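You operate a simulated robot arm through the tools that you are given. There is no shell and no other tool. Be economical: measure what you need, move in short steps, check, and stop when the job is done.

The job below is to be done with a simulated two-armed robot. You get a single attempt, and the scene is never put back.

## Task
Lay the blue pad in the small black bag, stand the short steel nut on it, zip the bag shut.
Fine: the pad that lies next to the bag.

It is judged by the outcome, as a careful person would: the job done as asked, and still so three seconds after it is handed in. It fails if anything else is knocked over, pushed out of place, dropped, spilled or broken.

## Robot
Two 7-joint arms with two-finger parallel grippers on one trunk, on a base that drives. Base frame: it is fixed to the floor where the robot stands at the start and does not move with it; the origin is under the middle of the robot, x ahead of it, y to its left, z up; the surface under the hand at the start is at about z = 0.73. Readings come in m, rad, newtons and seconds.
The left shoulder is at the start at [0.069, 0.182, 1.111], the right one opposite. With the tool pointing down near the work surface each hand reaches from about 0.1 to 0.74 m from the robot's upright axis, wherever it stands, measured 20 degrees to its own side. Places, roughly: blue pad [-1.5, -1.5, 0.75]; short steel nut (4x4x3 cm) [0.6, 0.6, 0.7]; small black bag flap [0.5, 0.3, 0.8]; small black bag inside [0.5, 0.3, 0.7]; zip pull [0.5, 0.2, 0.8]. Payload 3.91 kg a hand.
The TCP of each hand is the grasp point between the finger pads, 0.03 m short of the fingertips. In the tool frame z runs along the fingers and y along their closing line. Largest opening 0.11 m; finger width 0.02, thickness 0.01; the body of the gripper, 0.048 by 0.112 m, starts 0.055 m behind the TCP.
Orientation is told as [roll, pitch, yaw] about the base's x, y, z axes, in that order, counted from this pose: with the fingers straight down and closing along the base's y, the tool's x points along the base's -x, its y along +y and its z along -z.

## Interface
- The arms move only by the tool arm_command. It takes "left_commands", "right_commands" or both (then of equal length, played together; a hand with none holds still); each is a list of rows, each an object of numbers (a shift or turn left out is 0, a gripper value left out holds the last): "tx", "ty", "tz": the shift along the tool's x, y, z in units of 20 mm (1.0 is 20 mm); "wx", "wy", "wz": the turn, a rotation vector about the tool's x, y, z in units of 8 degrees (1.0 is 8 degrees); "grip": the gripper command, from -1 (fully open) to 1 (shut), values between in proportion. In form: [{"tx": .., "ty": .., "tz": .., "wx": .., "wy": .., "wz": .., "grip": ..}, ...]. A call has 1 to 8 rows; each row shifts and turns the commanded pose from where the row before left it, along the tool's axes as they then stand. A call with a number of a shift or a turn outside -1 to 1 is refused whole. Rows are played at 5 a second. More than 0.05 m and 0.15 rad between two rows, or a gripper value outside its range, and nothing of the call is played. A pose out of reach is approached as far as the arm can. The call stops where the force on the tool passes 40 N (or 10 N more than at its start, if that is more) or the arm is blocked; 0.2 s more then pass. The fingers move at their own pace (about 0.072 m/s each) and stop on an object; they squeeze with about 27 N. The grip force told is the motor's: it shows also when the fingers shut on nothing. Time passes only in rows, and 0.2 s behind the last, so rows that do not move let the fingers close. It gives the time, the measured TCP pose, the force on the tool (base axes), the opening and the grip force at its end, in the units of the frame above (readings bear some noise), with the torque about the TCP (base axes, N m) and any sound that the robot's microphone picked up.
- Cameras (640 x 400 px; columns grow to the right, rows downward): "scene" is now at [0.2043, 0.0404, 1.3022]; the picture's right is [0.44, -0.90, 0.00], its down [-0.50, -0.24, -0.83] and it looks along [0.75, 0.36, -0.56] (base axes); focal length 229 px, centre (320, 200). "left" rides on the left gripper at [0.073, -0.017, -0.103] in its tool frame; the picture's right is [0.23, 0.97, 0.00], its down [-0.76, 0.18, -0.62] and it looks along [-0.61, 0.14, 0.78] (tool axes); focal length 222 px, centre (320, 200). "right" rides on the right gripper at [0.072, 0.017, -0.103] in its tool frame; the picture's right is [-0.23, 0.97, 0.00], its down [-0.76, -0.18, -0.62] and it looks along [-0.61, -0.14, 0.78] (tool axes); focal length 222 px, centre (320, 200). There is no depth. A picture from a camera that has moved, and an enlarged one, comes with that camera's place and axes in the base frame and with its lens.
- snapshot(camera): a new picture of that camera. No time passes.
- lift_body(by): slides the trunk up (or, below 0, down) by that many m; the arms and the scene camera ride with it, the base frame stays. It gives what a move gives, with no picture.
- steer(legs): drives the robot by 1 to 6 legs, each [ahead, left, turn to the left] in m, m and rad, along the robot's own axes; the way and the turn of a leg run together, so that a leg with both is an arc; at most 1.5 m and 3.142 rad a leg. The arms and the cameras ride along, it lands a little off, and it stops where it bumps. It gives what a move gives.
- aim_head(pan, tilt): turns the head with the scene camera to pan (to the left, within 1.396 rad either way) and tilt (down, from -0.506 to 1.204), counted from straight ahead of the robot. It gives what a move gives.
- enlarge(camera, box): a new picture of the part [left, top, right, bottom] of that camera's present view, enlarged. No time passes.
- finish_job(): hands the job in; it is judged then, once.

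Work in short steps. Places have to be worked out from the pictures, the camera data and where the tool is seen: move nearer, look again, correct. Check each grasp and each placing, and mend what went wrong. You have 120 turns and 108 pictures in all, those below and enlarged ones among them. Open the grippers and draw the arms clear of the work before you hand the job in, unless the task says otherwise; then end with one line.

The tools are called as name(argument=value, ...) on one line, values as JSON. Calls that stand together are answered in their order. arm_command: Moves the arms, as the interface text tells. Its arguments: {"type":"object","properties":{"left_commands":{"type":"array","items":{"type":"object","properties":{"tx":{"type":"number"},"ty":{"type":"number"},"tz":{"type":"number"},"wx":{"type":"number"},"wy":{"type":"number"},"wz":{"type":"number"},"grip":{"type":"number"}}}},"right_commands":{"type":"array","items":{"type":"object","properties":{"tx":{"type":"number"},"ty":{"type":"number"},"tz":{"type":"number"},"wx":{"type":"number"},"wy":{"type":"number"},"wz":{"type":"number"},"grip":{"type":"number"}}}}},"required":[]} The other tools are called the same way: lift_body (by) slides the trunk up or down; steer (legs) drives the base; aim_head (pan, tilt) turns the head that bears the scene camera; snapshot (camera) takes a picture; enlarge (camera, box) takes an enlarged picture of a part of a camera's view; finish_job () hands the job in.

At the start:

```text
time_s: 0.0
left_eef_pos: [0.3192, 0.4393, 1.1111]
left_orientation: [0.001, -0.001, 0.001]
left_force: [0.1, -0.4, -0.7]
left_moment: [-0.01, 0.01, 0.03]
left_width: 0.11
left_grip_force: 0.0
right_eef_pos: [0.3644, 0.0059, 1.158]
right_orientation: [-0.002, -0.001, 0.001]
right_force: [-0.3, -0.6, 0.3]
right_moment: [0.04, -0.02, 0.02]
right_width: 0.1097
right_grip_force: 0.0
trunk travel left (down, up): [-0.375, 0.139]
robot x, y, heading: [0.0005, 0.0005, 0.0]
head pan, tilt: [0.454, 0.588]
```

scene: 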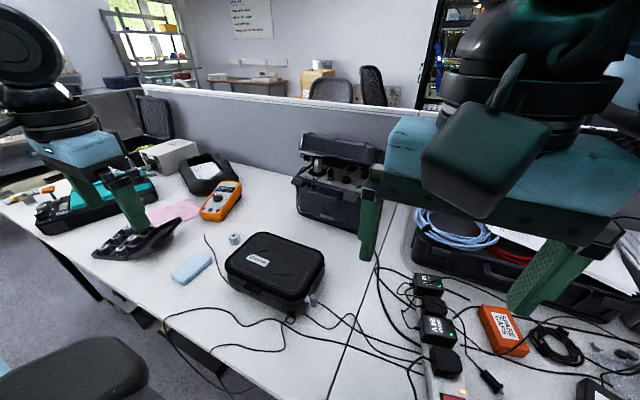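
right: 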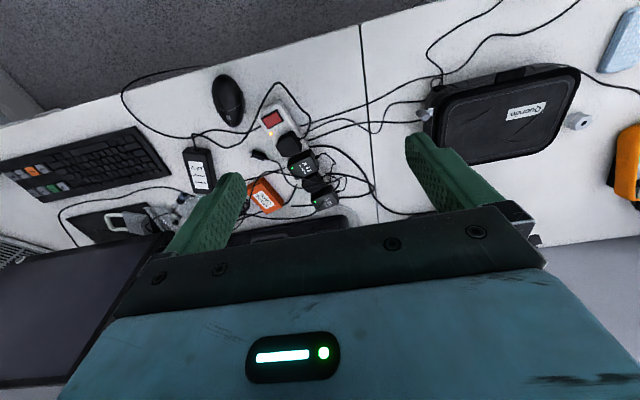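
left: 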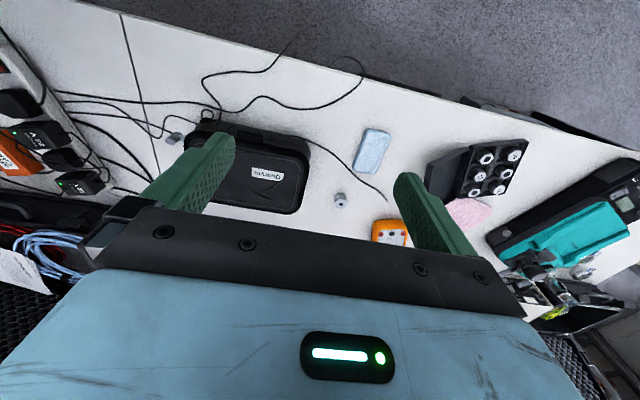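

The bag looks closed, with a light-blue pad and a steel nut next to it. I'll take enlarged views to work out the flap, the zip pull and where the objects are.

enlarge(camera="scene", box=[160, 210, 352, 330])

enlarge(camera="left", box=[130, 80, 450, 280])

enlarge(camera="right", box=[380, 20, 640, 182])

```text
3.33 times, centred on (256, 270) of scene
camera zoom: at [0.2043, 0.0404, 1.3022], right [0.44, -0.9, 0.0], down [-0.5, -0.24, -0.83], along [0.75, 0.36, -0.56], focal length 762 px, centre (533, -33)
```

zoom: 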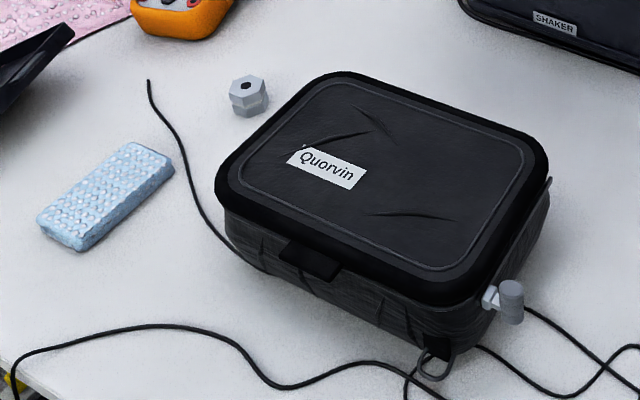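

```text
2.00 times, centred on (290, 180) of left
camera zoom: at [0.2461, 0.4231, 1.2153], right [-0.23, 0.97, 0.0], down [0.76, 0.18, 0.62], along [0.61, 0.14, -0.78], focal length 444 px, centre (380, 240)
```

zoom: 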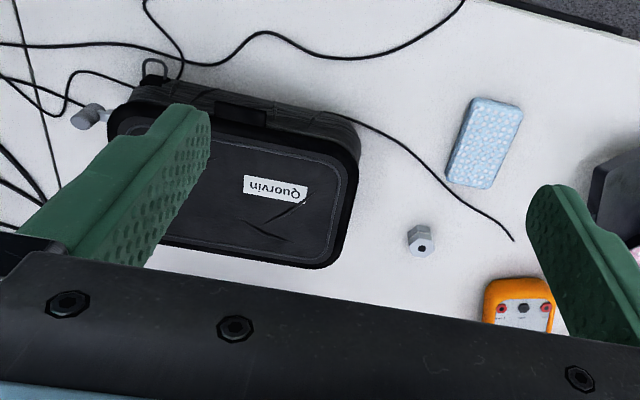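

```text
2.46 times, centred on (510, 101) of right
camera zoom: at [0.2927, 0.0222, 1.2613], right [0.23, 0.97, 0.0], down [0.76, -0.18, 0.62], along [0.61, -0.14, -0.78], focal length 547 px, centre (-148, 444)
```

zoom: 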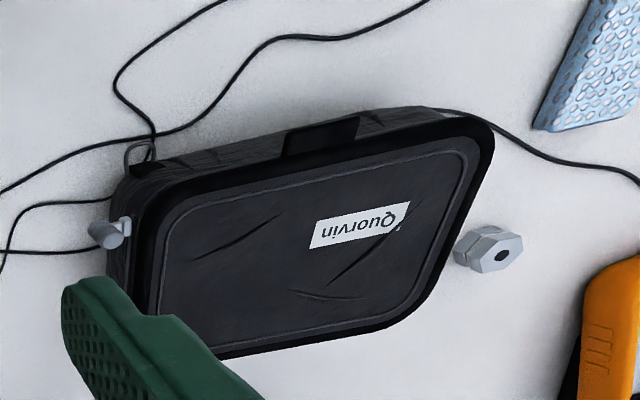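

The bag's top is at about z 0.82, x 0.455–0.61, y 0.215–0.435, with a tab at the front middle and the zip pull on the right side near (0.49, 0.20, 0.785). I'll move the right hand over and yaw it, for a close look at that side.

arm_command(right_commands=[{"tx": -0.8, "tz": 1, "wz": -1}, {"tx": -0.8, "tz": 1}, {"tx": -0.8, "tz": 1}, {"tx": -0.8, "tz": 1}, {"tx": -0.8, "tz": 1}, {"tx": -0.8, "tz": 1}, {"tx": 0, "tz": 1}, {"tz": 0.5}])

arm_command(right_commands=[{"wz": -1}, {"wz": -1}, {"wz": -1}, {"wz": -1}, {"wz": -1}, {"wz": -1}, {"wz": -1}, {"wz": -1}])

snapshot(camera="right")

```text
time_s: 1.8
left_eef_pos: [0.3185, 0.4405, 1.1114]
left_orientation: [0.002, -0.002, 0.002]
left_force: [-0.2, -0.7, -0.3]
left_moment: [0.0, -0.01, 0.04]
left_width: 0.11
left_grip_force: 0.2
right_eef_pos: [0.4611, 0.0176, 1.0073]
right_orientation: [0.003, -0.002, 0.14]
right_force: [0.6, -0.5, -0.3]
right_moment: [0.0, -0.03, -0.01]
right_width: 0.1102
right_grip_force: 0.0
trunk travel left (down, up): [-0.375, 0.139]
robot x, y, heading: [0.001, 0.0011, 0.002]
head pan, tilt: [0.454, 0.588]
```

```text
time_s: 3.6
left_eef_pos: [0.3188, 0.4411, 1.112]
left_orientation: [0.002, -0.003, 0.002]
left_force: [0.1, -0.6, 0.1]
left_moment: [0.01, 0.04, 0.0]
left_width: 0.1098
left_grip_force: 0.1
right_eef_pos: [0.4614, 0.0168, 1.0083]
right_orientation: [0.001, 0.001, 1.261]
right_force: [0.0, 0.8, -0.2]
right_moment: [0.04, 0.01, 0.03]
right_width: 0.11
right_grip_force: 0.2
trunk travel left (down, up): [-0.375, 0.139]
robot x, y, heading: [0.0004, -0.0008, -0.002]
head pan, tilt: [0.454, 0.588]
```

```text
101 pictures are left
camera right: at [0.4221, -0.0471, 1.1111], right [-0.86, 0.51, 0.0], down [0.4, 0.67, 0.62], along [0.32, 0.53, -0.78], focal length 222 px, centre (320, 200)
```

right: 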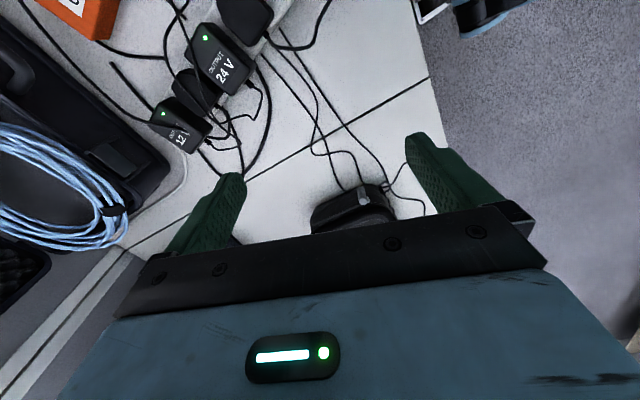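

The view is blocked by the palm because the camera's picture is upside down (far is at the bottom). I'll back the hand away from the bag so its right side comes into the middle.

arm_command(right_commands=[{"tx": 1, "ty": -0.3}, {"tx": 1, "ty": -0.3}, {"tx": 1, "ty": -0.3}, {"tx": 1, "ty": -0.3}, {"tx": 1, "ty": -0.3}, {"tx": 1, "ty": -0.3}])

snapshot(camera="right")

```text
time_s: 5.0
left_eef_pos: [0.3188, 0.4399, 1.113]
left_orientation: [0.003, -0.002, 0.0]
left_force: [-0.4, -0.7, -0.5]
left_moment: [0.07, 0.03, 0.0]
left_width: 0.11
left_grip_force: 0.0
right_eef_pos: [0.4584, -0.0975, 1.0067]
right_orientation: [-0.001, 0.0, 1.258]
right_force: [0.2, -0.6, -0.1]
right_moment: [0.03, -0.08, -0.01]
right_width: 0.11
right_grip_force: 0.1
right hand out of reach, approached as far as the arm can: row 6
trunk travel left (down, up): [-0.375, 0.139]
robot x, y, heading: [0.002, 0.001, 0.003]
head pan, tilt: [0.454, 0.588]
```

```text
100 pictures are left
camera right: at [0.4198, -0.1623, 1.1109], right [-0.86, 0.52, 0.0], down [0.4, 0.67, 0.62], along [0.32, 0.53, -0.78], focal length 222 px, centre (320, 200)
```

right: 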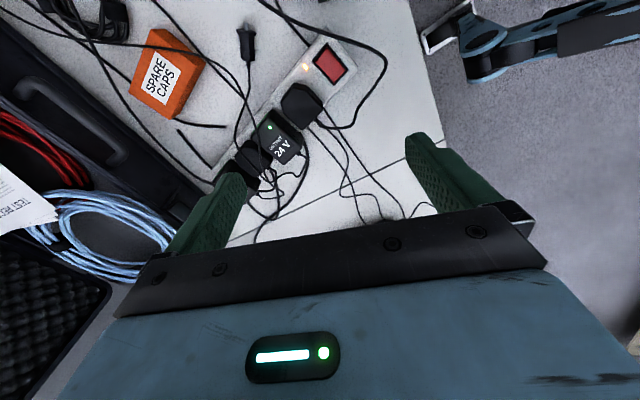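

The far part is hidden under the palm, so I'll tilt the hand, fingers forward and up, to bring the bag's right side up into the picture.

arm_command(right_commands=[{"wz": -1}, {"wz": -1}, {"wy": -1}, {"wy": -1}, {"wy": -1}, {"wy": -1}])

snapshot(camera="right")

```text
time_s: 6.4
left_eef_pos: [0.3187, 0.4396, 1.1123]
left_orientation: [0.004, -0.002, 0.002]
left_force: [-0.2, -0.8, 0.3]
left_moment: [0.03, 0.0, -0.01]
left_width: 0.1101
left_grip_force: 0.0
right_eef_pos: [0.4536, -0.0812, 1.0069]
right_orientation: [0.001, -0.134, 1.284]
right_force: [1.4, -0.2, -0.8]
right_moment: [0.0, -0.04, 0.0]
right_width: 0.1101
right_grip_force: 0.0
right hand out of reach, approached as far as the arm can: row 1, 2, 3, 4, 5, 6
trunk travel left (down, up): [-0.375, 0.139]
robot x, y, heading: [0.0015, -0.0033, 0.003]
head pan, tilt: [0.454, 0.588]
```

```text
99 pictures are left
camera right: at [0.4131, -0.1596, 1.0999], right [-0.87, 0.49, 0.03], down [0.36, 0.59, 0.72], along [0.33, 0.64, -0.69], focal length 222 px, centre (320, 200)
```

right: 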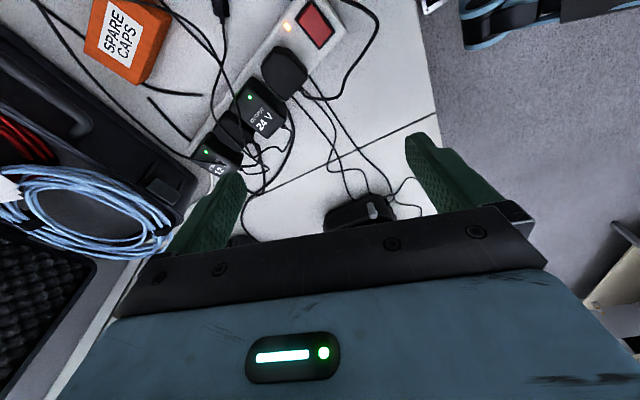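

The wrist is near its limit in this pose. I'll undo the turn and view the bag from the front right instead, like the first picture but closer.

arm_command(right_commands=[{"wy": 1}, {"wy": 1}, {"wy": 1}, {"wy": 1}, {"wz": 1}, {"wz": 1}, {"wz": 1}, {"wz": 1}])

arm_command(right_commands=[{"wz": 1}, {"wz": 1}, {"wz": 1}, {"wz": 1}, {"tx": 1}, {"tx": 1}, {"tx": 1}, {"tx": 1}])

snapshot(camera="right")

```text
time_s: 8.2
left_eef_pos: [0.3198, 0.4395, 1.1121]
left_orientation: [0.002, -0.002, 0.002]
left_force: [-0.3, -0.6, 0.5]
left_moment: [-0.02, -0.02, 0.01]
left_width: 0.11
left_grip_force: 0.0
right_eef_pos: [0.4535, -0.081, 1.0082]
right_orientation: [-0.237, 0.356, 0.681]
right_force: [1.2, 0.2, 0.2]
right_moment: [0.0, -0.01, 0.02]
right_width: 0.1099
right_grip_force: 0.0
trunk travel left (down, up): [-0.375, 0.139]
robot x, y, heading: [-0.001, 0.0034, 0.001]
head pan, tilt: [0.454, 0.588]
```

```text
time_s: 10.0
left_eef_pos: [0.3183, 0.4409, 1.1109]
left_orientation: [0.003, -0.001, 0.001]
left_force: [1.1, -0.4, -0.1]
left_moment: [0.02, -0.01, 0.0]
left_width: 0.1099
left_grip_force: 0.1
right_eef_pos: [0.3746, -0.0906, 1.0238]
right_orientation: [-0.386, 0.181, 0.131]
right_force: [-0.3, 0.0, 0.9]
right_moment: [0.0, 0.0, 0.0]
right_width: 0.1099
right_grip_force: 0.1
trunk travel left (down, up): [-0.375, 0.139]
robot x, y, heading: [0.002, -0.0013, -0.002]
head pan, tilt: [0.454, 0.588]
```

```text
98 pictures are left
camera right: at [0.3124, -0.0447, 1.1241], right [0.04, 0.92, -0.4], down [0.85, 0.18, 0.5], along [0.53, -0.36, -0.77], focal length 222 px, centre (320, 200)
```

right: 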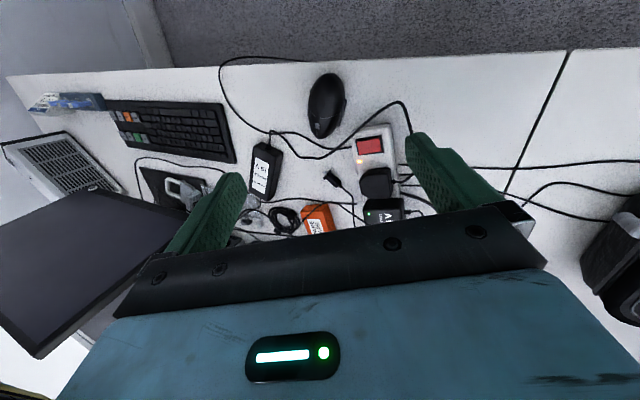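

The hand's tilt came out changed because the commanded pose was clamped. I'll correct it and roll the fingers slightly towards the bag (+y).

arm_command(right_commands=[{"wx": -1, "wy": -0.6}, {"wx": -1, "wy": -0.7}, {"wx": -1}, {"wx": -1}, {"wx": -1}, {"wx": -1}])

snapshot(camera="right")

```text
refused: row 1 steps farther than a row can; nothing moved
```

```text
97 pictures are left
camera right: at [0.3124, -0.0447, 1.1241], right [0.04, 0.92, -0.4], down [0.85, 0.18, 0.5], along [0.53, -0.36, -0.77], focal length 222 px, centre (320, 200)
```

right: 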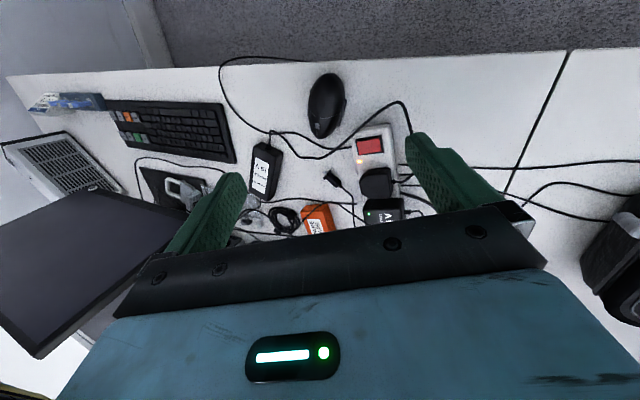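

The turn is limited to 0.15 rad per row, so I'll do the same turns one axis per row.

arm_command(right_commands=[{"wy": -0.7}, {"wy": -0.6}, {"wx": -1}, {"wx": -1}, {"wx": -1}, {"wx": -1}, {"wx": -1}, {"wx": -1}])

snapshot(camera="right")

```text
time_s: 11.8
left_eef_pos: [0.3196, 0.4419, 1.1121]
left_orientation: [0.002, -0.003, 0.002]
left_force: [-0.4, -1.4, -0.3]
left_moment: [0.04, -0.02, -0.04]
left_width: 0.1098
left_grip_force: 0.1
right_eef_pos: [0.375, -0.0919, 1.0224]
right_orientation: [0.46, 0.014, 0.2]
right_force: [-0.5, -0.1, 0.8]
right_moment: [0.01, -0.02, 0.05]
right_width: 0.1099
right_grip_force: 0.0
trunk travel left (down, up): [-0.375, 0.139]
robot x, y, heading: [-0.0007, 0.0008, 0.004]
head pan, tilt: [0.454, 0.588]
```

```text
96 pictures are left
camera right: at [0.3111, -0.1365, 1.1233], right [0.06, 0.9, 0.43], down [0.84, -0.28, 0.47], along [0.54, 0.33, -0.77], focal length 222 px, centre (320, 200)
```

right: 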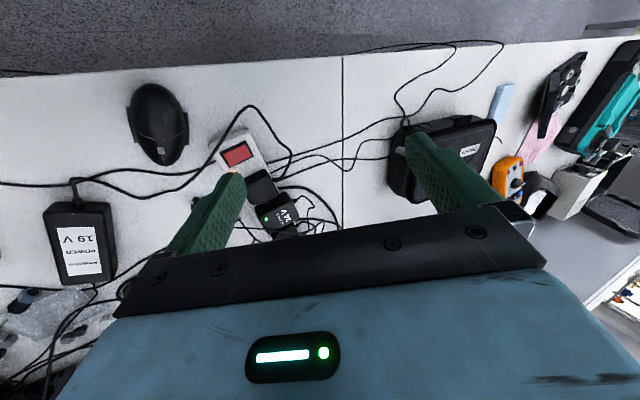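

Good view direction. I'll move closer, to the left and down.

arm_command(right_commands=[{"ty": 0.8, "tz": 1}, {"ty": 0.8, "tz": 1}, {"ty": 0.8, "tz": 1}, {"ty": 0.8, "tz": 1}, {"tz": 1}])

snapshot(camera="right")

```text
time_s: 13.0
left_eef_pos: [0.3186, 0.4393, 1.1128]
left_orientation: [0.002, -0.001, 0.003]
left_force: [-0.1, 0.1, -0.1]
left_moment: [0.01, -0.02, -0.01]
left_width: 0.11
left_grip_force: 0.0
right_eef_pos: [0.3533, 0.0073, 0.9602]
right_orientation: [0.458, 0.014, 0.2]
right_force: [0.2, 0.3, 0.6]
right_moment: [-0.05, 0.01, -0.01]
right_width: 0.11
right_grip_force: 0.1
trunk travel left (down, up): [-0.375, 0.139]
robot x, y, heading: [-0.0019, -0.0008, 0.001]
head pan, tilt: [0.454, 0.588]
```

```text
95 pictures are left
camera right: at [0.2897, -0.0369, 1.0612], right [0.06, 0.9, 0.43], down [0.84, -0.28, 0.47], along [0.54, 0.33, -0.77], focal length 222 px, centre (320, 200)
```

right: 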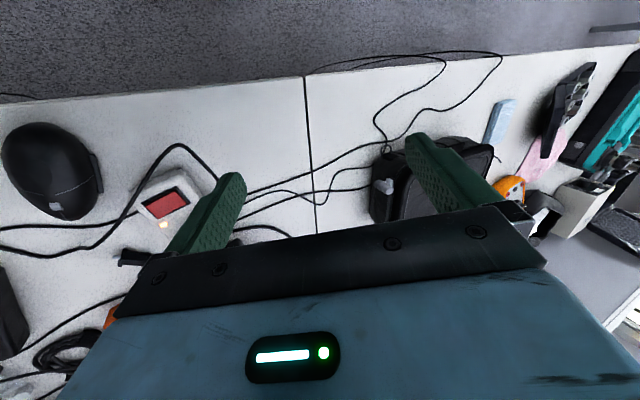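

enlarge(camera="right", box=[350, 125, 510, 225])

```text
4.00 times, centred on (430, 175) of right
camera zoom: at [0.2897, -0.0369, 1.0612], right [0.06, 0.9, 0.43], down [0.84, -0.28, 0.47], along [0.54, 0.33, -0.77], focal length 888 px, centre (-120, 300)
```

zoom: 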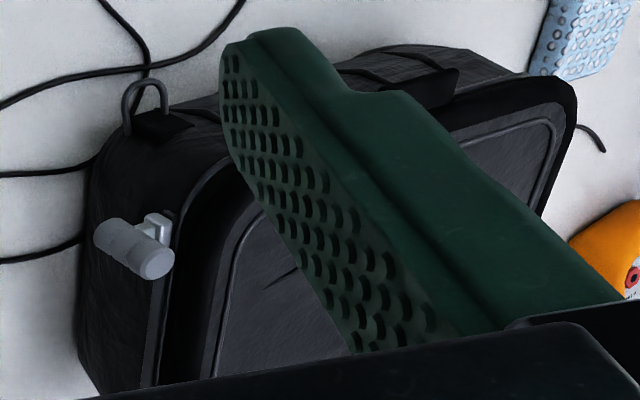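

The pull is a short vertical peg on a slider in the right-hand seam, and there is a loop at the front right corner. I'll zoom in on the pull and tab from the scene camera.

enlarge(camera="scene", box=[280, 260, 344, 330])

enlarge(camera="scene", box=[220, 260, 300, 310])

```text
5.71 times, centred on (312, 295) of scene
camera zoom: at [0.2044, 0.0402, 1.3022], right [0.44, -0.9, 0.0], down [-0.5, -0.24, -0.83], along [0.75, 0.36, -0.56], focal length 1307 px, centre (366, -343)
```

zoom: 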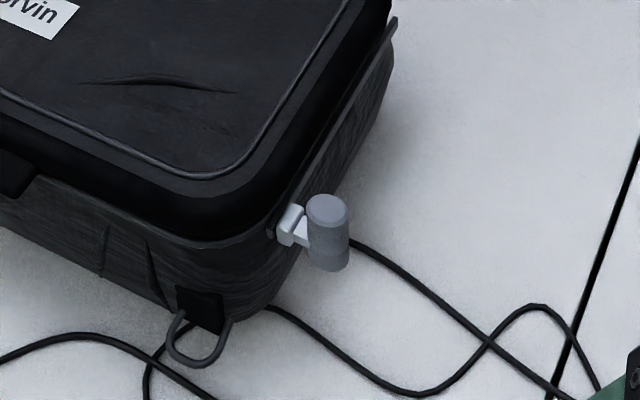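

```text
8.00 times, centred on (260, 285) of scene
camera zoom: at [0.2044, 0.0402, 1.3022], right [0.44, -0.9, 0.0], down [-0.5, -0.24, -0.83], along [0.75, 0.36, -0.56], focal length 1830 px, centre (800, -480)
```

zoom: 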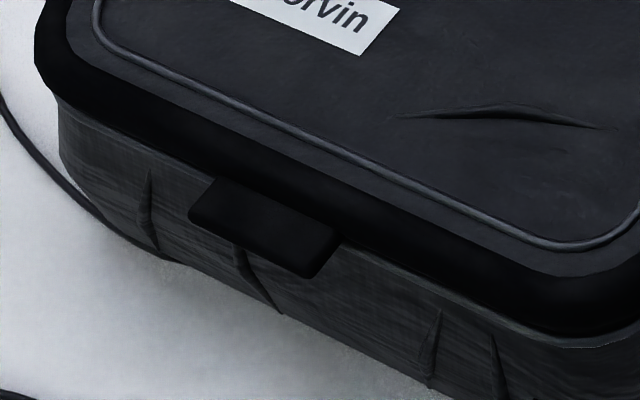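

The slider sits at the front end of a rail that runs back along the right side, and the front loop suggests the bag is held there while zipping towards the back. So the bag is probably unzipped with its lid resting down. I'll pitch the left fingers forward and close them, ready to lift the front tab from below, and draw the right hand back up.

arm_command(left_commands=[{"wy": -1, "grip": 1}, {"wy": -1}, {"wy": -1}, {"wy": -1}, {"wy": -1}, {"wy": -1}, {"wy": -1}, {"wy": -1}], right_commands=[{"tz": -1, "ty": -1}, {"tz": -1, "ty": -1}, {"tz": -1, "ty": -1}, {"tz": -1, "ty": -1}, {"tz": 0, "wx": 1}, {"tz": 0, "wx": 1}, {"tz": 0, "wx": 1}, {"tz": 0}])

```text
time_s: 14.8
left_eef_pos: [0.3336, 0.4697, 1.1284]
left_orientation: [0.002, -1.12, -0.003]
left_force: [0.6, 0.3, -0.9]
left_moment: [0.02, -0.01, -0.03]
left_width: 0.0
left_grip_force: 26.4
left hand out of reach, approached as far as the arm can: row 6, 7, 8
right_eef_pos: [0.3763, -0.0976, 0.9964]
right_orientation: [0.038, 0.013, 0.199]
right_force: [-0.4, -0.9, 0.0]
right_moment: [0.0, 0.01, 0.0]
right_width: 0.1099
right_grip_force: 0.1
trunk travel left (down, up): [-0.375, 0.139]
robot x, y, heading: [-0.0009, 0.0045, -0.003]
head pan, tilt: [0.454, 0.588]
```

The fingers are pitched about 64° forward. I'll bring the hand down in front of the tab in two stages and check on the way.

arm_command(left_commands=[{"tx": 1, "ty": -0.85, "tz": 0.6}, {"tx": 1, "ty": -0.85, "tz": 0.6}, {"tx": 1, "ty": -0.85, "tz": 0.6}, {"tx": 1, "ty": -0.85, "tz": 0.6}, {"tx": 1, "ty": -0.85, "tz": 0.6}, {"tx": 1, "ty": -0.85, "tz": 0.6}, {"tx": 1, "ty": -0.85, "tz": 0.6}, {"tx": 1, "ty": -0.65, "tz": 0.6}])

snapshot(camera="scene")

```text
time_s: 16.6
left_eef_pos: [0.4066, 0.4345, 0.9537]
left_orientation: [0.003, -1.118, 0.0]
left_force: [0.4, 0.1, -0.3]
left_moment: [-0.01, -0.02, 0.01]
left_width: 0.0
left_grip_force: 26.9
left hand out of reach, approached as far as the arm can: row 1, 2, 3, 4, 5, 6, 7
right_eef_pos: [0.3771, -0.0974, 0.9979]
right_orientation: [0.04, 0.016, 0.2]
right_force: [-0.4, -0.4, -0.3]
right_moment: [0.0, 0.01, -0.01]
right_width: 0.1103
right_grip_force: 0.0
trunk travel left (down, up): [-0.375, 0.139]
robot x, y, heading: [0.0006, -0.0015, 0.004]
head pan, tilt: [0.454, 0.588]
```

```text
91 pictures are left
camera scene: at [0.2046, 0.0406, 1.3022], right [0.44, -0.9, 0.0], down [-0.5, -0.24, -0.83], along [0.75, 0.36, -0.56], focal length 229 px, centre (320, 200)
```

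scene: 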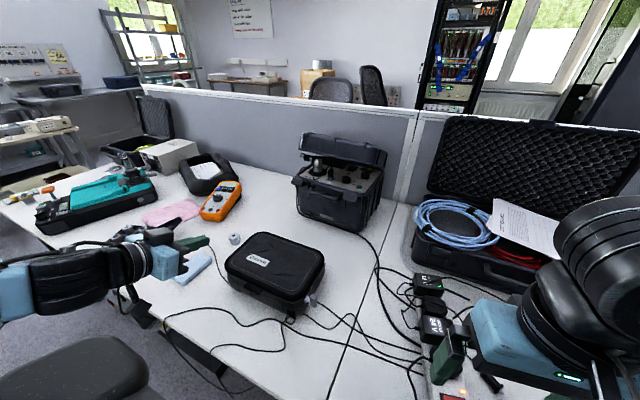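

This orientation is cramped so close to the shoulder, so backing the base a little would help. First I'll check that the space behind is clear.

aim_head(pan=1.39, tilt=0.7)

snapshot(camera="scene")

aim_head(pan=-1.39, tilt=0.7)

snapshot(camera="scene")

```text
time_s: 17.8
left_eef_pos: [0.4071, 0.4341, 0.953]
left_orientation: [0.001, -1.119, 0.0]
left_force: [0.2, 0.4, -0.1]
left_moment: [0.01, 0.01, 0.01]
left_width: 0.0002
left_grip_force: 27.7
right_eef_pos: [0.3768, -0.098, 0.9986]
right_orientation: [0.041, 0.014, 0.201]
right_force: [-0.8, 0.3, 0.3]
right_moment: [0.0, 0.04, -0.03]
right_width: 0.11
right_grip_force: 0.0
trunk travel left (down, up): [-0.375, 0.139]
robot x, y, heading: [0.0012, 0.0023, -0.001]
head pan, tilt: [1.389, 0.7]
```

```text
90 pictures are left
camera scene: at [0.14, 0.0851, 1.2926], right [0.98, -0.18, 0.0], down [-0.12, -0.63, -0.77], along [0.14, 0.75, -0.64], focal length 229 px, centre (320, 200)
```

scene: 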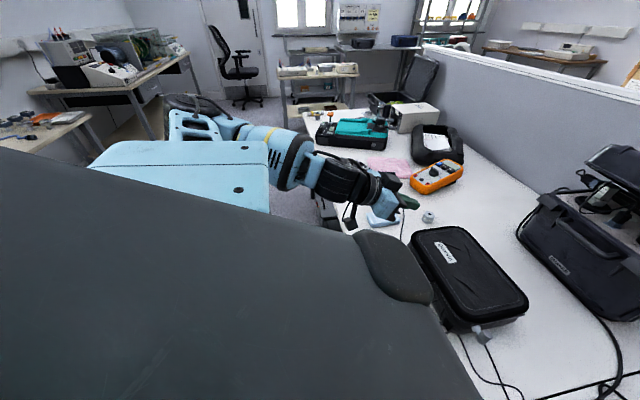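

```text
time_s: 20.3
left_eef_pos: [0.4066, 0.4339, 0.9537]
left_orientation: [0.001, -1.119, 0.0]
left_force: [-0.2, -0.2, 0.0]
left_moment: [0.01, 0.03, 0.03]
left_width: 0.0003
left_grip_force: 27.2
right_eef_pos: [0.3756, -0.0977, 0.9968]
right_orientation: [0.041, 0.015, 0.198]
right_force: [-1.0, -0.4, -0.9]
right_moment: [-0.01, -0.02, 0.0]
right_width: 0.1102
right_grip_force: 0.0
trunk travel left (down, up): [-0.375, 0.139]
robot x, y, heading: [-0.0024, 0.0008, -0.001]
head pan, tilt: [-1.389, 0.7]
```

```text
89 pictures are left
camera scene: at [0.14, -0.0819, 1.2926], right [-0.98, -0.18, 0.0], down [-0.12, 0.63, -0.76], along [0.14, -0.75, -0.64], focal length 229 px, centre (320, 200)
```

scene: 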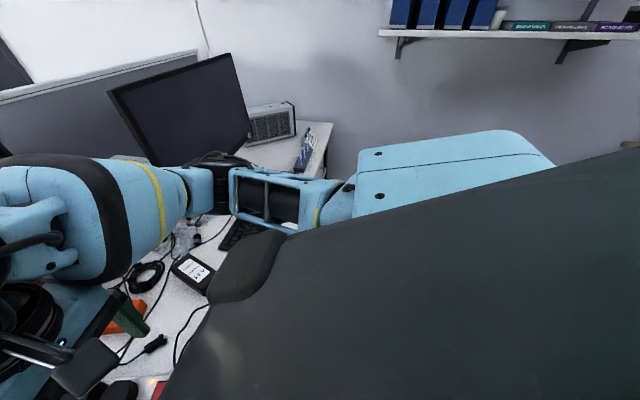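

The dark shape is the robot's own trunk, and the sides are clear. I'll back up 0.15 m and look at the bag again.

steer(legs=[[-0.15, 0, 0]])

aim_head(pan=0.4, tilt=0.6)

```text
time_s: 21.6
left_eef_pos: [0.259, 0.4331, 0.954]
left_orientation: [0.002, -1.121, -0.001]
left_force: [0.3, 0.7, -0.3]
left_moment: [0.02, -0.01, -0.02]
left_width: 0.0
left_grip_force: 27.2
right_eef_pos: [0.2283, -0.0984, 0.9972]
right_orientation: [0.04, 0.014, 0.2]
right_force: [-0.1, 0.4, 0.0]
right_moment: [0.04, 0.0, 0.03]
right_width: 0.1098
right_grip_force: 0.0
trunk travel left (down, up): [-0.375, 0.139]
robot x, y, heading: [-0.1449, -0.0022, 0.001]
head pan, tilt: [-1.389, 0.7]
```

```text
time_s: 23.4
left_eef_pos: [0.2594, 0.432, 0.9544]
left_orientation: [0.002, -1.119, -0.001]
left_force: [0.1, -1.0, 0.0]
left_moment: [-0.01, -0.01, -0.02]
left_width: 0.0
left_grip_force: 27.4
right_eef_pos: [0.2298, -0.0983, 0.9973]
right_orientation: [0.04, 0.016, 0.2]
right_force: [-0.3, 0.7, 0.1]
right_moment: [0.02, 0.01, -0.01]
right_width: 0.11
right_grip_force: 0.2
trunk travel left (down, up): [-0.375, 0.139]
robot x, y, heading: [-0.1471, -0.003, 0.002]
head pan, tilt: [0.4, 0.6]
```

The base is now at x -0.147. I'll bring the left fingers down in front of the tab, aiming for a TCP of about (0.365, 0.338, 0.79).

arm_command(left_commands=[{"tx": 0.64, "ty": -0.59, "tz": 1}, {"tx": 0.64, "ty": -0.59, "tz": 1}, {"tx": 0.64, "ty": -0.59, "tz": 1}, {"tx": 0.64, "ty": -0.59, "tz": 1}, {"tx": 0.64, "ty": -0.59, "tz": 1}, {"tx": 0.64, "ty": -0.59, "tz": 1}, {"tx": 0.64, "ty": -0.59, "tz": 1}, {"tx": 0.64, "ty": -0.59, "tz": 1}])

enlarge(camera="scene", box=[160, 180, 400, 330])

```text
time_s: 25.2
left_eef_pos: [0.3571, 0.3389, 0.7903]
left_orientation: [0.002, -1.122, -0.004]
left_force: [-0.5, -0.4, -0.5]
left_moment: [0.0, -0.02, 0.0]
left_width: 0.0
left_grip_force: 27.2
right_eef_pos: [0.2295, -0.0974, 0.9972]
right_orientation: [0.04, 0.014, 0.199]
right_force: [0.3, -0.3, 0.1]
right_moment: [0.02, -0.02, 0.02]
right_width: 0.1102
right_grip_force: 0.2
trunk travel left (down, up): [-0.375, 0.139]
robot x, y, heading: [-0.148, 0.0008, -0.001]
head pan, tilt: [0.4, 0.6]
```

```text
2.67 times, centred on (280, 255) of scene
camera zoom: at [0.0589, 0.0359, 1.3012], right [0.39, -0.92, 0.0], down [-0.52, -0.22, -0.82], along [0.76, 0.32, -0.57], focal length 610 px, centre (427, 53)
```

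zoom: 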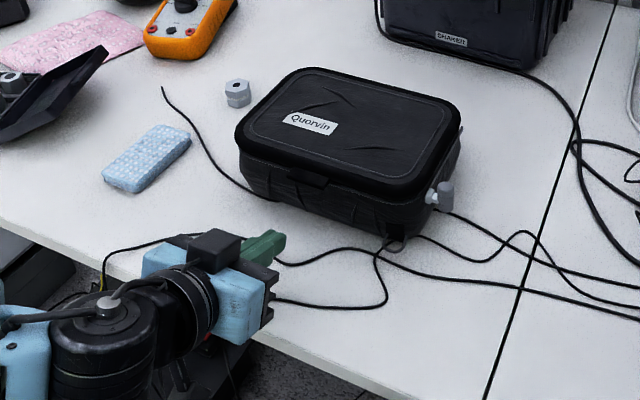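

The hand is well placed and the tab is at about (0.445, 0.335, 0.807). I'll slide the fingertips in under it.

arm_command(left_commands=[{"tx": -0.3, "tz": 1}, {"tx": -0.3, "tz": 1}, {"tx": -0.3, "tz": 1}])

enlarge(camera="scene", box=[200, 200, 340, 290])

snapshot(camera="left")

```text
time_s: 26.0
left_eef_pos: [0.419, 0.3381, 0.7821]
left_orientation: [0.002, -1.119, -0.002]
left_force: [-0.2, -0.5, 0.0]
left_moment: [0.0, 0.03, 0.04]
left_width: 0.0001
left_grip_force: 27.2
right_eef_pos: [0.2284, -0.097, 0.9979]
right_orientation: [0.04, 0.015, 0.198]
right_force: [0.3, -1.0, 0.0]
right_moment: [0.01, -0.03, -0.02]
right_width: 0.1101
right_grip_force: 0.1
trunk travel left (down, up): [-0.375, 0.139]
robot x, y, heading: [-0.1485, 0.0003, 0.002]
head pan, tilt: [0.4, 0.6]
```

```text
4.44 times, centred on (270, 245) of scene
camera zoom: at [0.0585, 0.0358, 1.3012], right [0.39, -0.92, 0.0], down [-0.52, -0.22, -0.83], along [0.76, 0.32, -0.56], focal length 1016 px, centre (542, 0)
```

zoom: 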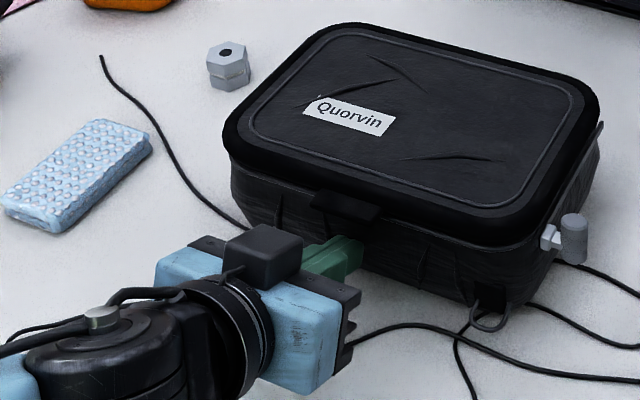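

```text
86 pictures are left
camera left: at [0.2943, 0.3216, 0.7623], right [-0.1, 0.97, -0.2], down [-0.23, 0.18, 0.96], along [0.97, 0.14, 0.2], focal length 222 px, centre (320, 200)
```

left: 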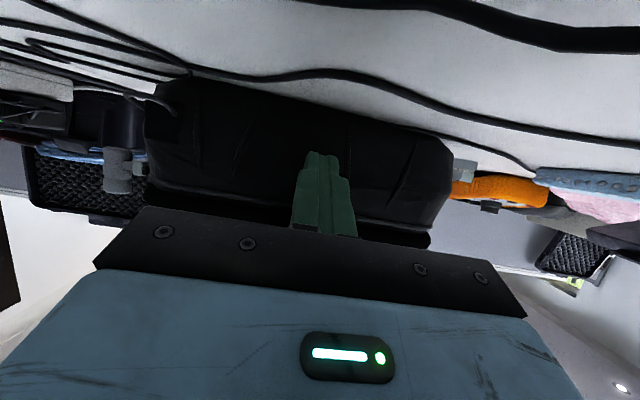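

The fingers are under the tab. I'll lift gently and watch the force.

arm_command(left_commands=[{"tx": -0.45, "tz": -0.22}, {"tx": -0.45, "tz": -0.22}, {"tx": -0.45, "tz": -0.22}, {"tx": -0.45, "tz": -0.22}, {"tx": -0.45, "tz": -0.22}, {"tx": -0.45, "tz": -0.2}])

enlarge(camera="scene", box=[200, 200, 340, 290])

```text
time_s: 27.4
left_eef_pos: [0.4188, 0.3392, 0.8418]
left_orientation: [0.003, -1.118, -0.003]
left_force: [2.0, -0.2, -4.1]
left_moment: [-0.04, 0.13, 0.01]
left_width: 0.0002
left_grip_force: 27.3
right_eef_pos: [0.2292, -0.0978, 0.9967]
right_orientation: [0.04, 0.015, 0.199]
right_force: [-0.3, 0.5, -0.5]
right_moment: [0.01, 0.03, 0.0]
right_width: 0.1101
right_grip_force: 0.2
trunk travel left (down, up): [-0.375, 0.139]
robot x, y, heading: [-0.1426, -0.0, 0.001]
head pan, tilt: [0.4, 0.6]
```

```text
4.44 times, centred on (270, 245) of scene
camera zoom: at [0.0591, 0.036, 1.3011], right [0.39, -0.92, 0.0], down [-0.52, -0.22, -0.82], along [0.76, 0.32, -0.57], focal length 1016 px, centre (542, 0)
```

zoom: 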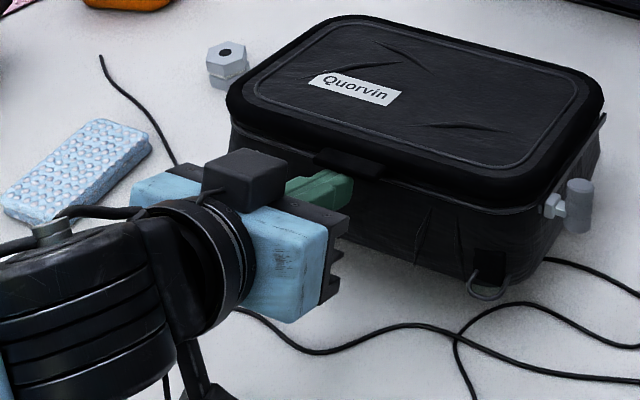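

The ring and slider rose too, so the whole bag is tipping: the lid is still zipped. I'll lower it gently again and back out, then unzip first by sliding the peg towards the back.

arm_command(left_commands=[{"tx": 0.45, "tz": 0.22}, {"tx": 0.45, "tz": 0.22}, {"tx": 0.45, "tz": 0.22}, {"tx": 0.45, "tz": 0.22}, {"tx": 0.45, "tz": 0.22}, {"tx": 0.45, "tz": 0.2}])

enlarge(camera="scene", box=[200, 200, 340, 290])

```text
time_s: 28.8
left_eef_pos: [0.4192, 0.3383, 0.7814]
left_orientation: [0.004, -1.118, -0.003]
left_force: [-0.6, 0.7, -0.1]
left_moment: [0.01, -0.03, 0.0]
left_width: 0.0
left_grip_force: 26.8
right_eef_pos: [0.2277, -0.0983, 0.9964]
right_orientation: [0.04, 0.014, 0.198]
right_force: [-0.6, 0.4, 0.1]
right_moment: [0.01, -0.02, 0.02]
right_width: 0.1102
right_grip_force: 0.0
trunk travel left (down, up): [-0.375, 0.139]
robot x, y, heading: [-0.1499, 0.0019, 0.0]
head pan, tilt: [0.4, 0.6]
```

```text
4.44 times, centred on (270, 245) of scene
camera zoom: at [0.0587, 0.0359, 1.3012], right [0.39, -0.92, 0.0], down [-0.52, -0.22, -0.83], along [0.76, 0.32, -0.56], focal length 1016 px, centre (542, 0)
```

zoom: 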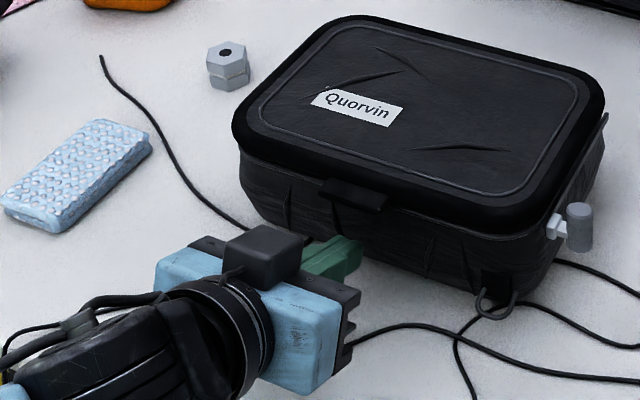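

The bag settled back flat, about 1 cm further away. Next I'll pull the left hand back and up and return it to pointing down; then it can hold the front loop while the right hand pushes the peg.

arm_command(left_commands=[{"tx": 0.43, "tz": -0.9}, {"tx": 0.43, "tz": -0.9}, {"tx": 0.43, "tz": -0.9}, {"tx": -0.9, "tz": -0.43}, {"tx": -0.9, "tz": -0.43}, {"tx": -0.9, "tz": -0.43}, {"tx": -0.9, "tz": -0.43}, {"tx": -0.9, "tz": -0.43}])

arm_command(left_commands=[{"wy": 1, "grip": -0.2}, {"wy": 1}, {"wy": 1}, {"wy": 1}, {"wy": 1}, {"wy": 1}, {"wy": 1}, {"wy": 1}])

enlarge(camera="scene", box=[240, 190, 380, 278])

snapshot(camera="left")

```text
time_s: 30.6
left_eef_pos: [0.3607, 0.3401, 0.8817]
left_orientation: [0.002, -1.116, 0.0]
left_force: [0.7, 0.1, 0.5]
left_moment: [0.01, -0.02, -0.01]
left_width: 0.0003
left_grip_force: 26.6
right_eef_pos: [0.2286, -0.0994, 0.9971]
right_orientation: [0.042, 0.015, 0.199]
right_force: [0.3, 0.2, 0.5]
right_moment: [0.0, -0.02, 0.03]
right_width: 0.11
right_grip_force: 0.0
trunk travel left (down, up): [-0.375, 0.139]
robot x, y, heading: [-0.1487, 0.0008, 0.002]
head pan, tilt: [0.4, 0.6]
```

```text
time_s: 32.4
left_eef_pos: [0.3609, 0.3386, 0.8823]
left_orientation: [0.003, 0.001, 0.0]
left_force: [0.7, 0.6, -0.8]
left_moment: [-0.01, 0.01, -0.04]
left_width: 0.066
left_grip_force: 0.0
right_eef_pos: [0.2289, -0.0981, 0.997]
right_orientation: [0.042, 0.015, 0.199]
right_force: [0.2, -0.6, 0.4]
right_moment: [0.01, -0.04, 0.02]
right_width: 0.1098
right_grip_force: 0.0
trunk travel left (down, up): [-0.375, 0.139]
robot x, y, heading: [-0.1484, 0.0022, 0.002]
head pan, tilt: [0.4, 0.6]
```

```text
4.55 times, centred on (310, 234) of scene
camera zoom: at [0.0589, 0.036, 1.3012], right [0.39, -0.92, 0.0], down [-0.52, -0.22, -0.82], along [0.76, 0.32, -0.57], focal length 1040 px, centre (366, 46)
```

zoom: 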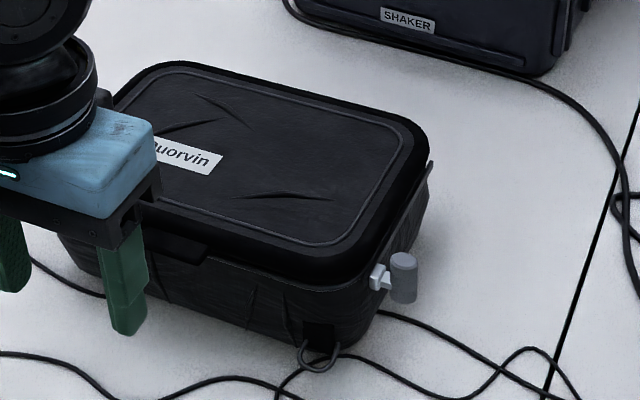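

```text
82 pictures are left
camera left: at [0.2885, 0.3224, 0.9854], right [-0.23, 0.97, 0.0], down [0.76, 0.18, 0.62], along [0.61, 0.14, -0.78], focal length 222 px, centre (320, 200)
```

left: 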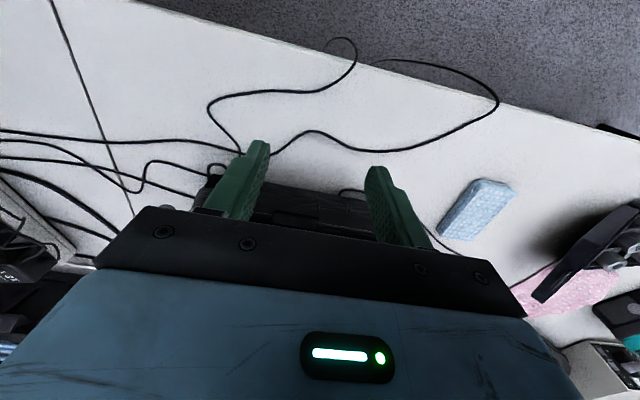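

The ring is at about (0.447, 0.232, 0.763) and the peg at about (0.51, 0.20, 0.785). I'll move the left hand over the ring.

arm_command(left_commands=[{"tx": -0.7, "ty": -0.9}, {"tx": -0.7, "ty": -0.9}, {"tx": -0.7, "ty": -0.9}, {"tx": -0.7, "ty": -0.9}, {"tx": -0.7, "ty": -0.9}, {"tx": -0.5, "ty": -0.85}, {"tz": 1}, {"tz": 1}])

snapshot(camera="left")

enlarge(camera="scene", box=[240, 190, 380, 278])

```text
time_s: 34.2
left_eef_pos: [0.4419, 0.2311, 0.8422]
left_orientation: [0.002, -0.002, 0.001]
left_force: [-0.6, -0.5, -0.2]
left_moment: [0.0, 0.0, 0.0]
left_width: 0.066
left_grip_force: 0.1
right_eef_pos: [0.2295, -0.0978, 0.9963]
right_orientation: [0.041, 0.015, 0.199]
right_force: [-0.3, 0.4, 0.0]
right_moment: [-0.01, 0.02, 0.04]
right_width: 0.1099
right_grip_force: 0.0
trunk travel left (down, up): [-0.375, 0.139]
robot x, y, heading: [-0.1488, 0.0021, 0.002]
head pan, tilt: [0.4, 0.6]
```

```text
81 pictures are left
camera left: at [0.3688, 0.2156, 0.9454], right [-0.23, 0.97, 0.0], down [0.76, 0.18, 0.62], along [0.61, 0.14, -0.78], focal length 222 px, centre (320, 200)
```

left: 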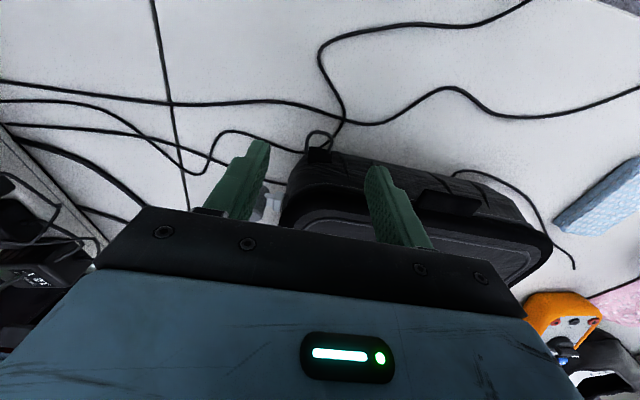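

```text
4.55 times, centred on (310, 234) of scene
camera zoom: at [0.0588, 0.0358, 1.3012], right [0.39, -0.92, 0.0], down [-0.52, -0.22, -0.83], along [0.76, 0.32, -0.56], focal length 1040 px, centre (366, 46)
```

zoom: 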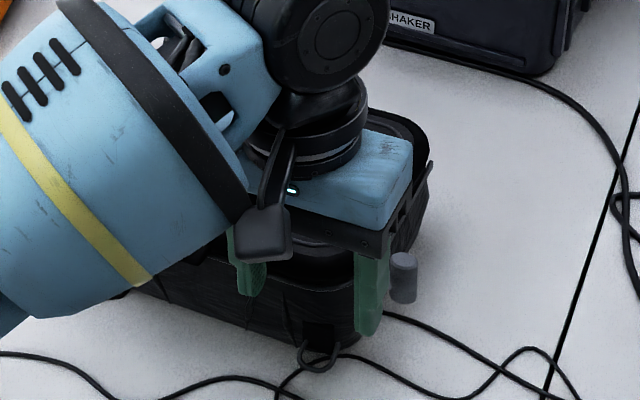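

The ring is right between the fingers. I'll go down around it and close.

arm_command(left_commands=[{"tz": 0.8}, {"tz": 0.8}, {"tz": 0.8}, {"tz": 0.8}, {"grip": 1}, {"grip": 1}, {"grip": 1}, {"grip": 1}])

snapshot(camera="left")

```text
time_s: 36.0
left_eef_pos: [0.4415, 0.2327, 0.7774]
left_orientation: [0.0, -0.001, 0.001]
left_force: [-1.2, -0.6, -0.2]
left_moment: [0.02, -0.01, 0.02]
left_width: 0.0001
left_grip_force: 27.2
right_eef_pos: [0.2294, -0.0984, 0.9972]
right_orientation: [0.04, 0.013, 0.2]
right_force: [-1.1, 0.0, 0.6]
right_moment: [0.0, -0.04, 0.01]
right_width: 0.1101
right_grip_force: 0.0
trunk travel left (down, up): [-0.375, 0.139]
robot x, y, heading: [-0.1473, 0.0003, 0.001]
head pan, tilt: [0.4, 0.6]
```

```text
79 pictures are left
camera left: at [0.3687, 0.2147, 0.8814], right [-0.23, 0.97, 0.0], down [0.76, 0.18, 0.62], along [0.61, 0.14, -0.78], focal length 222 px, centre (320, 200)
```

left: 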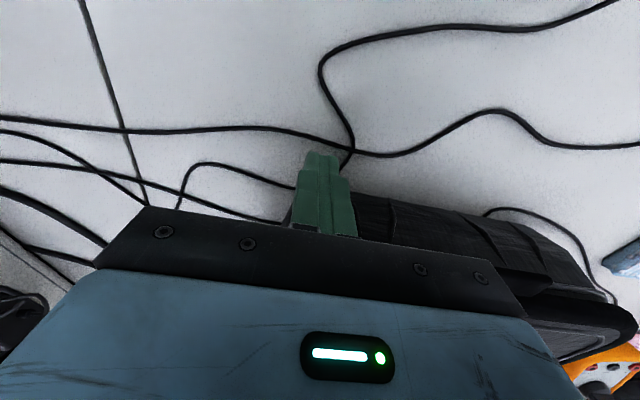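

The fingers shut on nothing (width 0). I'll look closer to see where the ring is.

enlarge(camera="left", box=[260, 120, 400, 240])

enlarge(camera="scene", box=[270, 220, 350, 280])

```text
3.33 times, centred on (330, 180) of left
camera zoom: at [0.3687, 0.2147, 0.8814], right [-0.23, 0.97, 0.0], down [0.76, 0.18, 0.62], along [0.61, 0.14, -0.78], focal length 740 px, centre (287, 267)
```

zoom: 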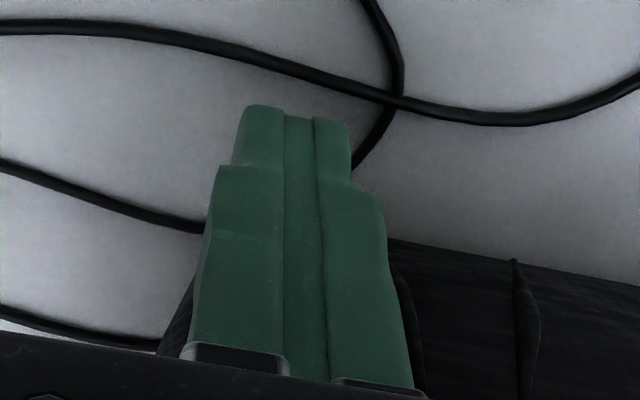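

```text
6.67 times, centred on (310, 250) of scene
camera zoom: at [0.0587, 0.0359, 1.3012], right [0.39, -0.92, 0.0], down [-0.52, -0.22, -0.83], along [0.76, 0.32, -0.56], focal length 1525 px, centre (387, -133)
```

zoom: 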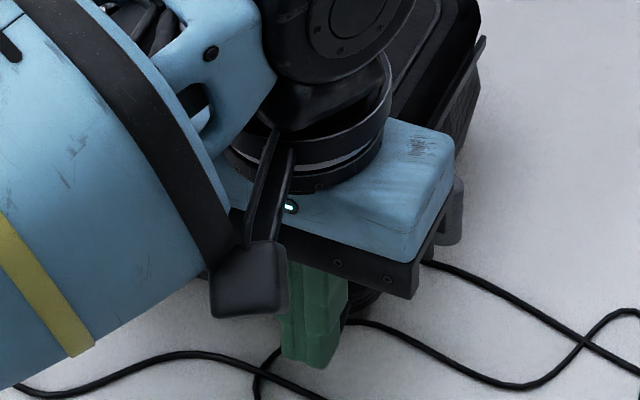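

The ring is hidden behind the fingers, so it probably sits 1 cm further in. I'll open, tilt the hand so the fingertips point in towards it, and look again.

arm_command(left_commands=[{"grip": -0.2, "tx": 0.3, "tz": -0.3}, {"wy": -1}, {"wy": -1}, {"wy": -1}, {"wy": -1}])

enlarge(camera="left", box=[220, 80, 420, 240])

```text
time_s: 37.2
left_eef_pos: [0.4354, 0.2323, 0.7847]
left_orientation: [0.002, -0.564, -0.001]
left_force: [0.7, 0.6, 0.1]
left_moment: [-0.06, -0.01, 0.0]
left_width: 0.0661
left_grip_force: 0.1
right_eef_pos: [0.2284, -0.0982, 0.9966]
right_orientation: [0.042, 0.014, 0.198]
right_force: [0.0, 0.2, -0.1]
right_moment: [0.0, -0.01, -0.01]
right_width: 0.1099
right_grip_force: 0.0
trunk travel left (down, up): [-0.375, 0.139]
robot x, y, heading: [-0.1479, 0.0018, 0.002]
head pan, tilt: [0.4, 0.6]
```

```text
2.50 times, centred on (320, 160) of left
camera zoom: at [0.3184, 0.2151, 0.833], right [-0.19, 0.97, -0.12], down [0.31, 0.18, 0.93], along [0.93, 0.14, -0.34], focal length 555 px, centre (320, 300)
```

zoom: 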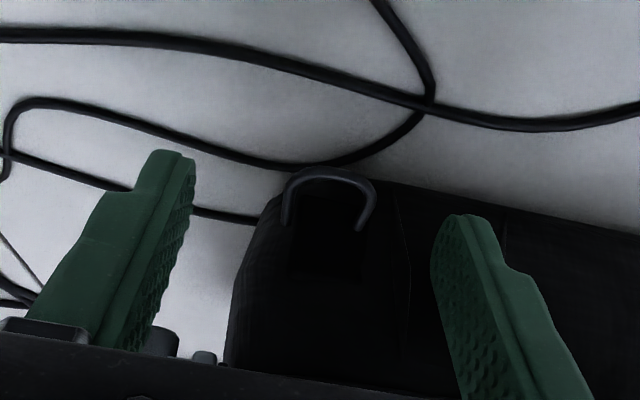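

The loop hangs lower than I judged: z about 0.745–0.757, x about 0.455, y about 0.236. I'll go about 1.5 cm further along the fingers and close.

arm_command(left_commands=[{"ty": 0.15, "tz": 0.4}, {"tz": 0.4}, {"grip": 1}, {"grip": 1}, {"grip": 1}, {"grip": 1}])

enlarge(camera="left", box=[220, 80, 420, 240])

```text
time_s: 38.6
left_eef_pos: [0.4443, 0.236, 0.7709]
left_orientation: [0.002, -0.561, 0.001]
left_force: [-0.9, -0.4, -0.6]
left_moment: [-0.04, -0.01, 0.0]
left_width: 0.0001
left_grip_force: 26.8
right_eef_pos: [0.2284, -0.0975, 0.9964]
right_orientation: [0.038, 0.014, 0.199]
right_force: [-1.5, -0.2, 1.0]
right_moment: [-0.03, 0.04, 0.0]
right_width: 0.11
right_grip_force: 0.0
trunk travel left (down, up): [-0.375, 0.139]
robot x, y, heading: [-0.1489, -0.0036, 0.0]
head pan, tilt: [0.4, 0.6]
```

```text
2.50 times, centred on (320, 160) of left
camera zoom: at [0.3276, 0.2184, 0.8202], right [-0.19, 0.97, -0.12], down [0.31, 0.18, 0.93], along [0.93, 0.14, -0.34], focal length 555 px, centre (320, 300)
```

zoom: 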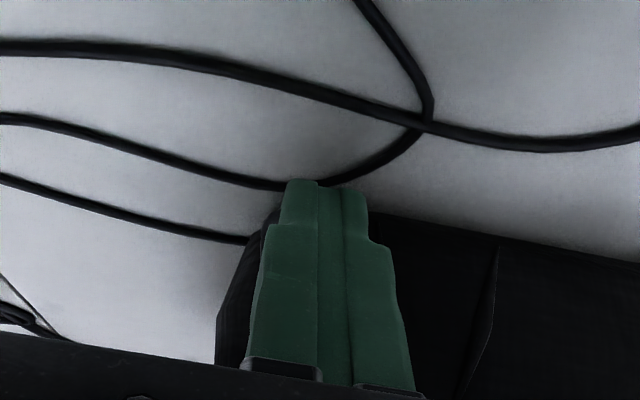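

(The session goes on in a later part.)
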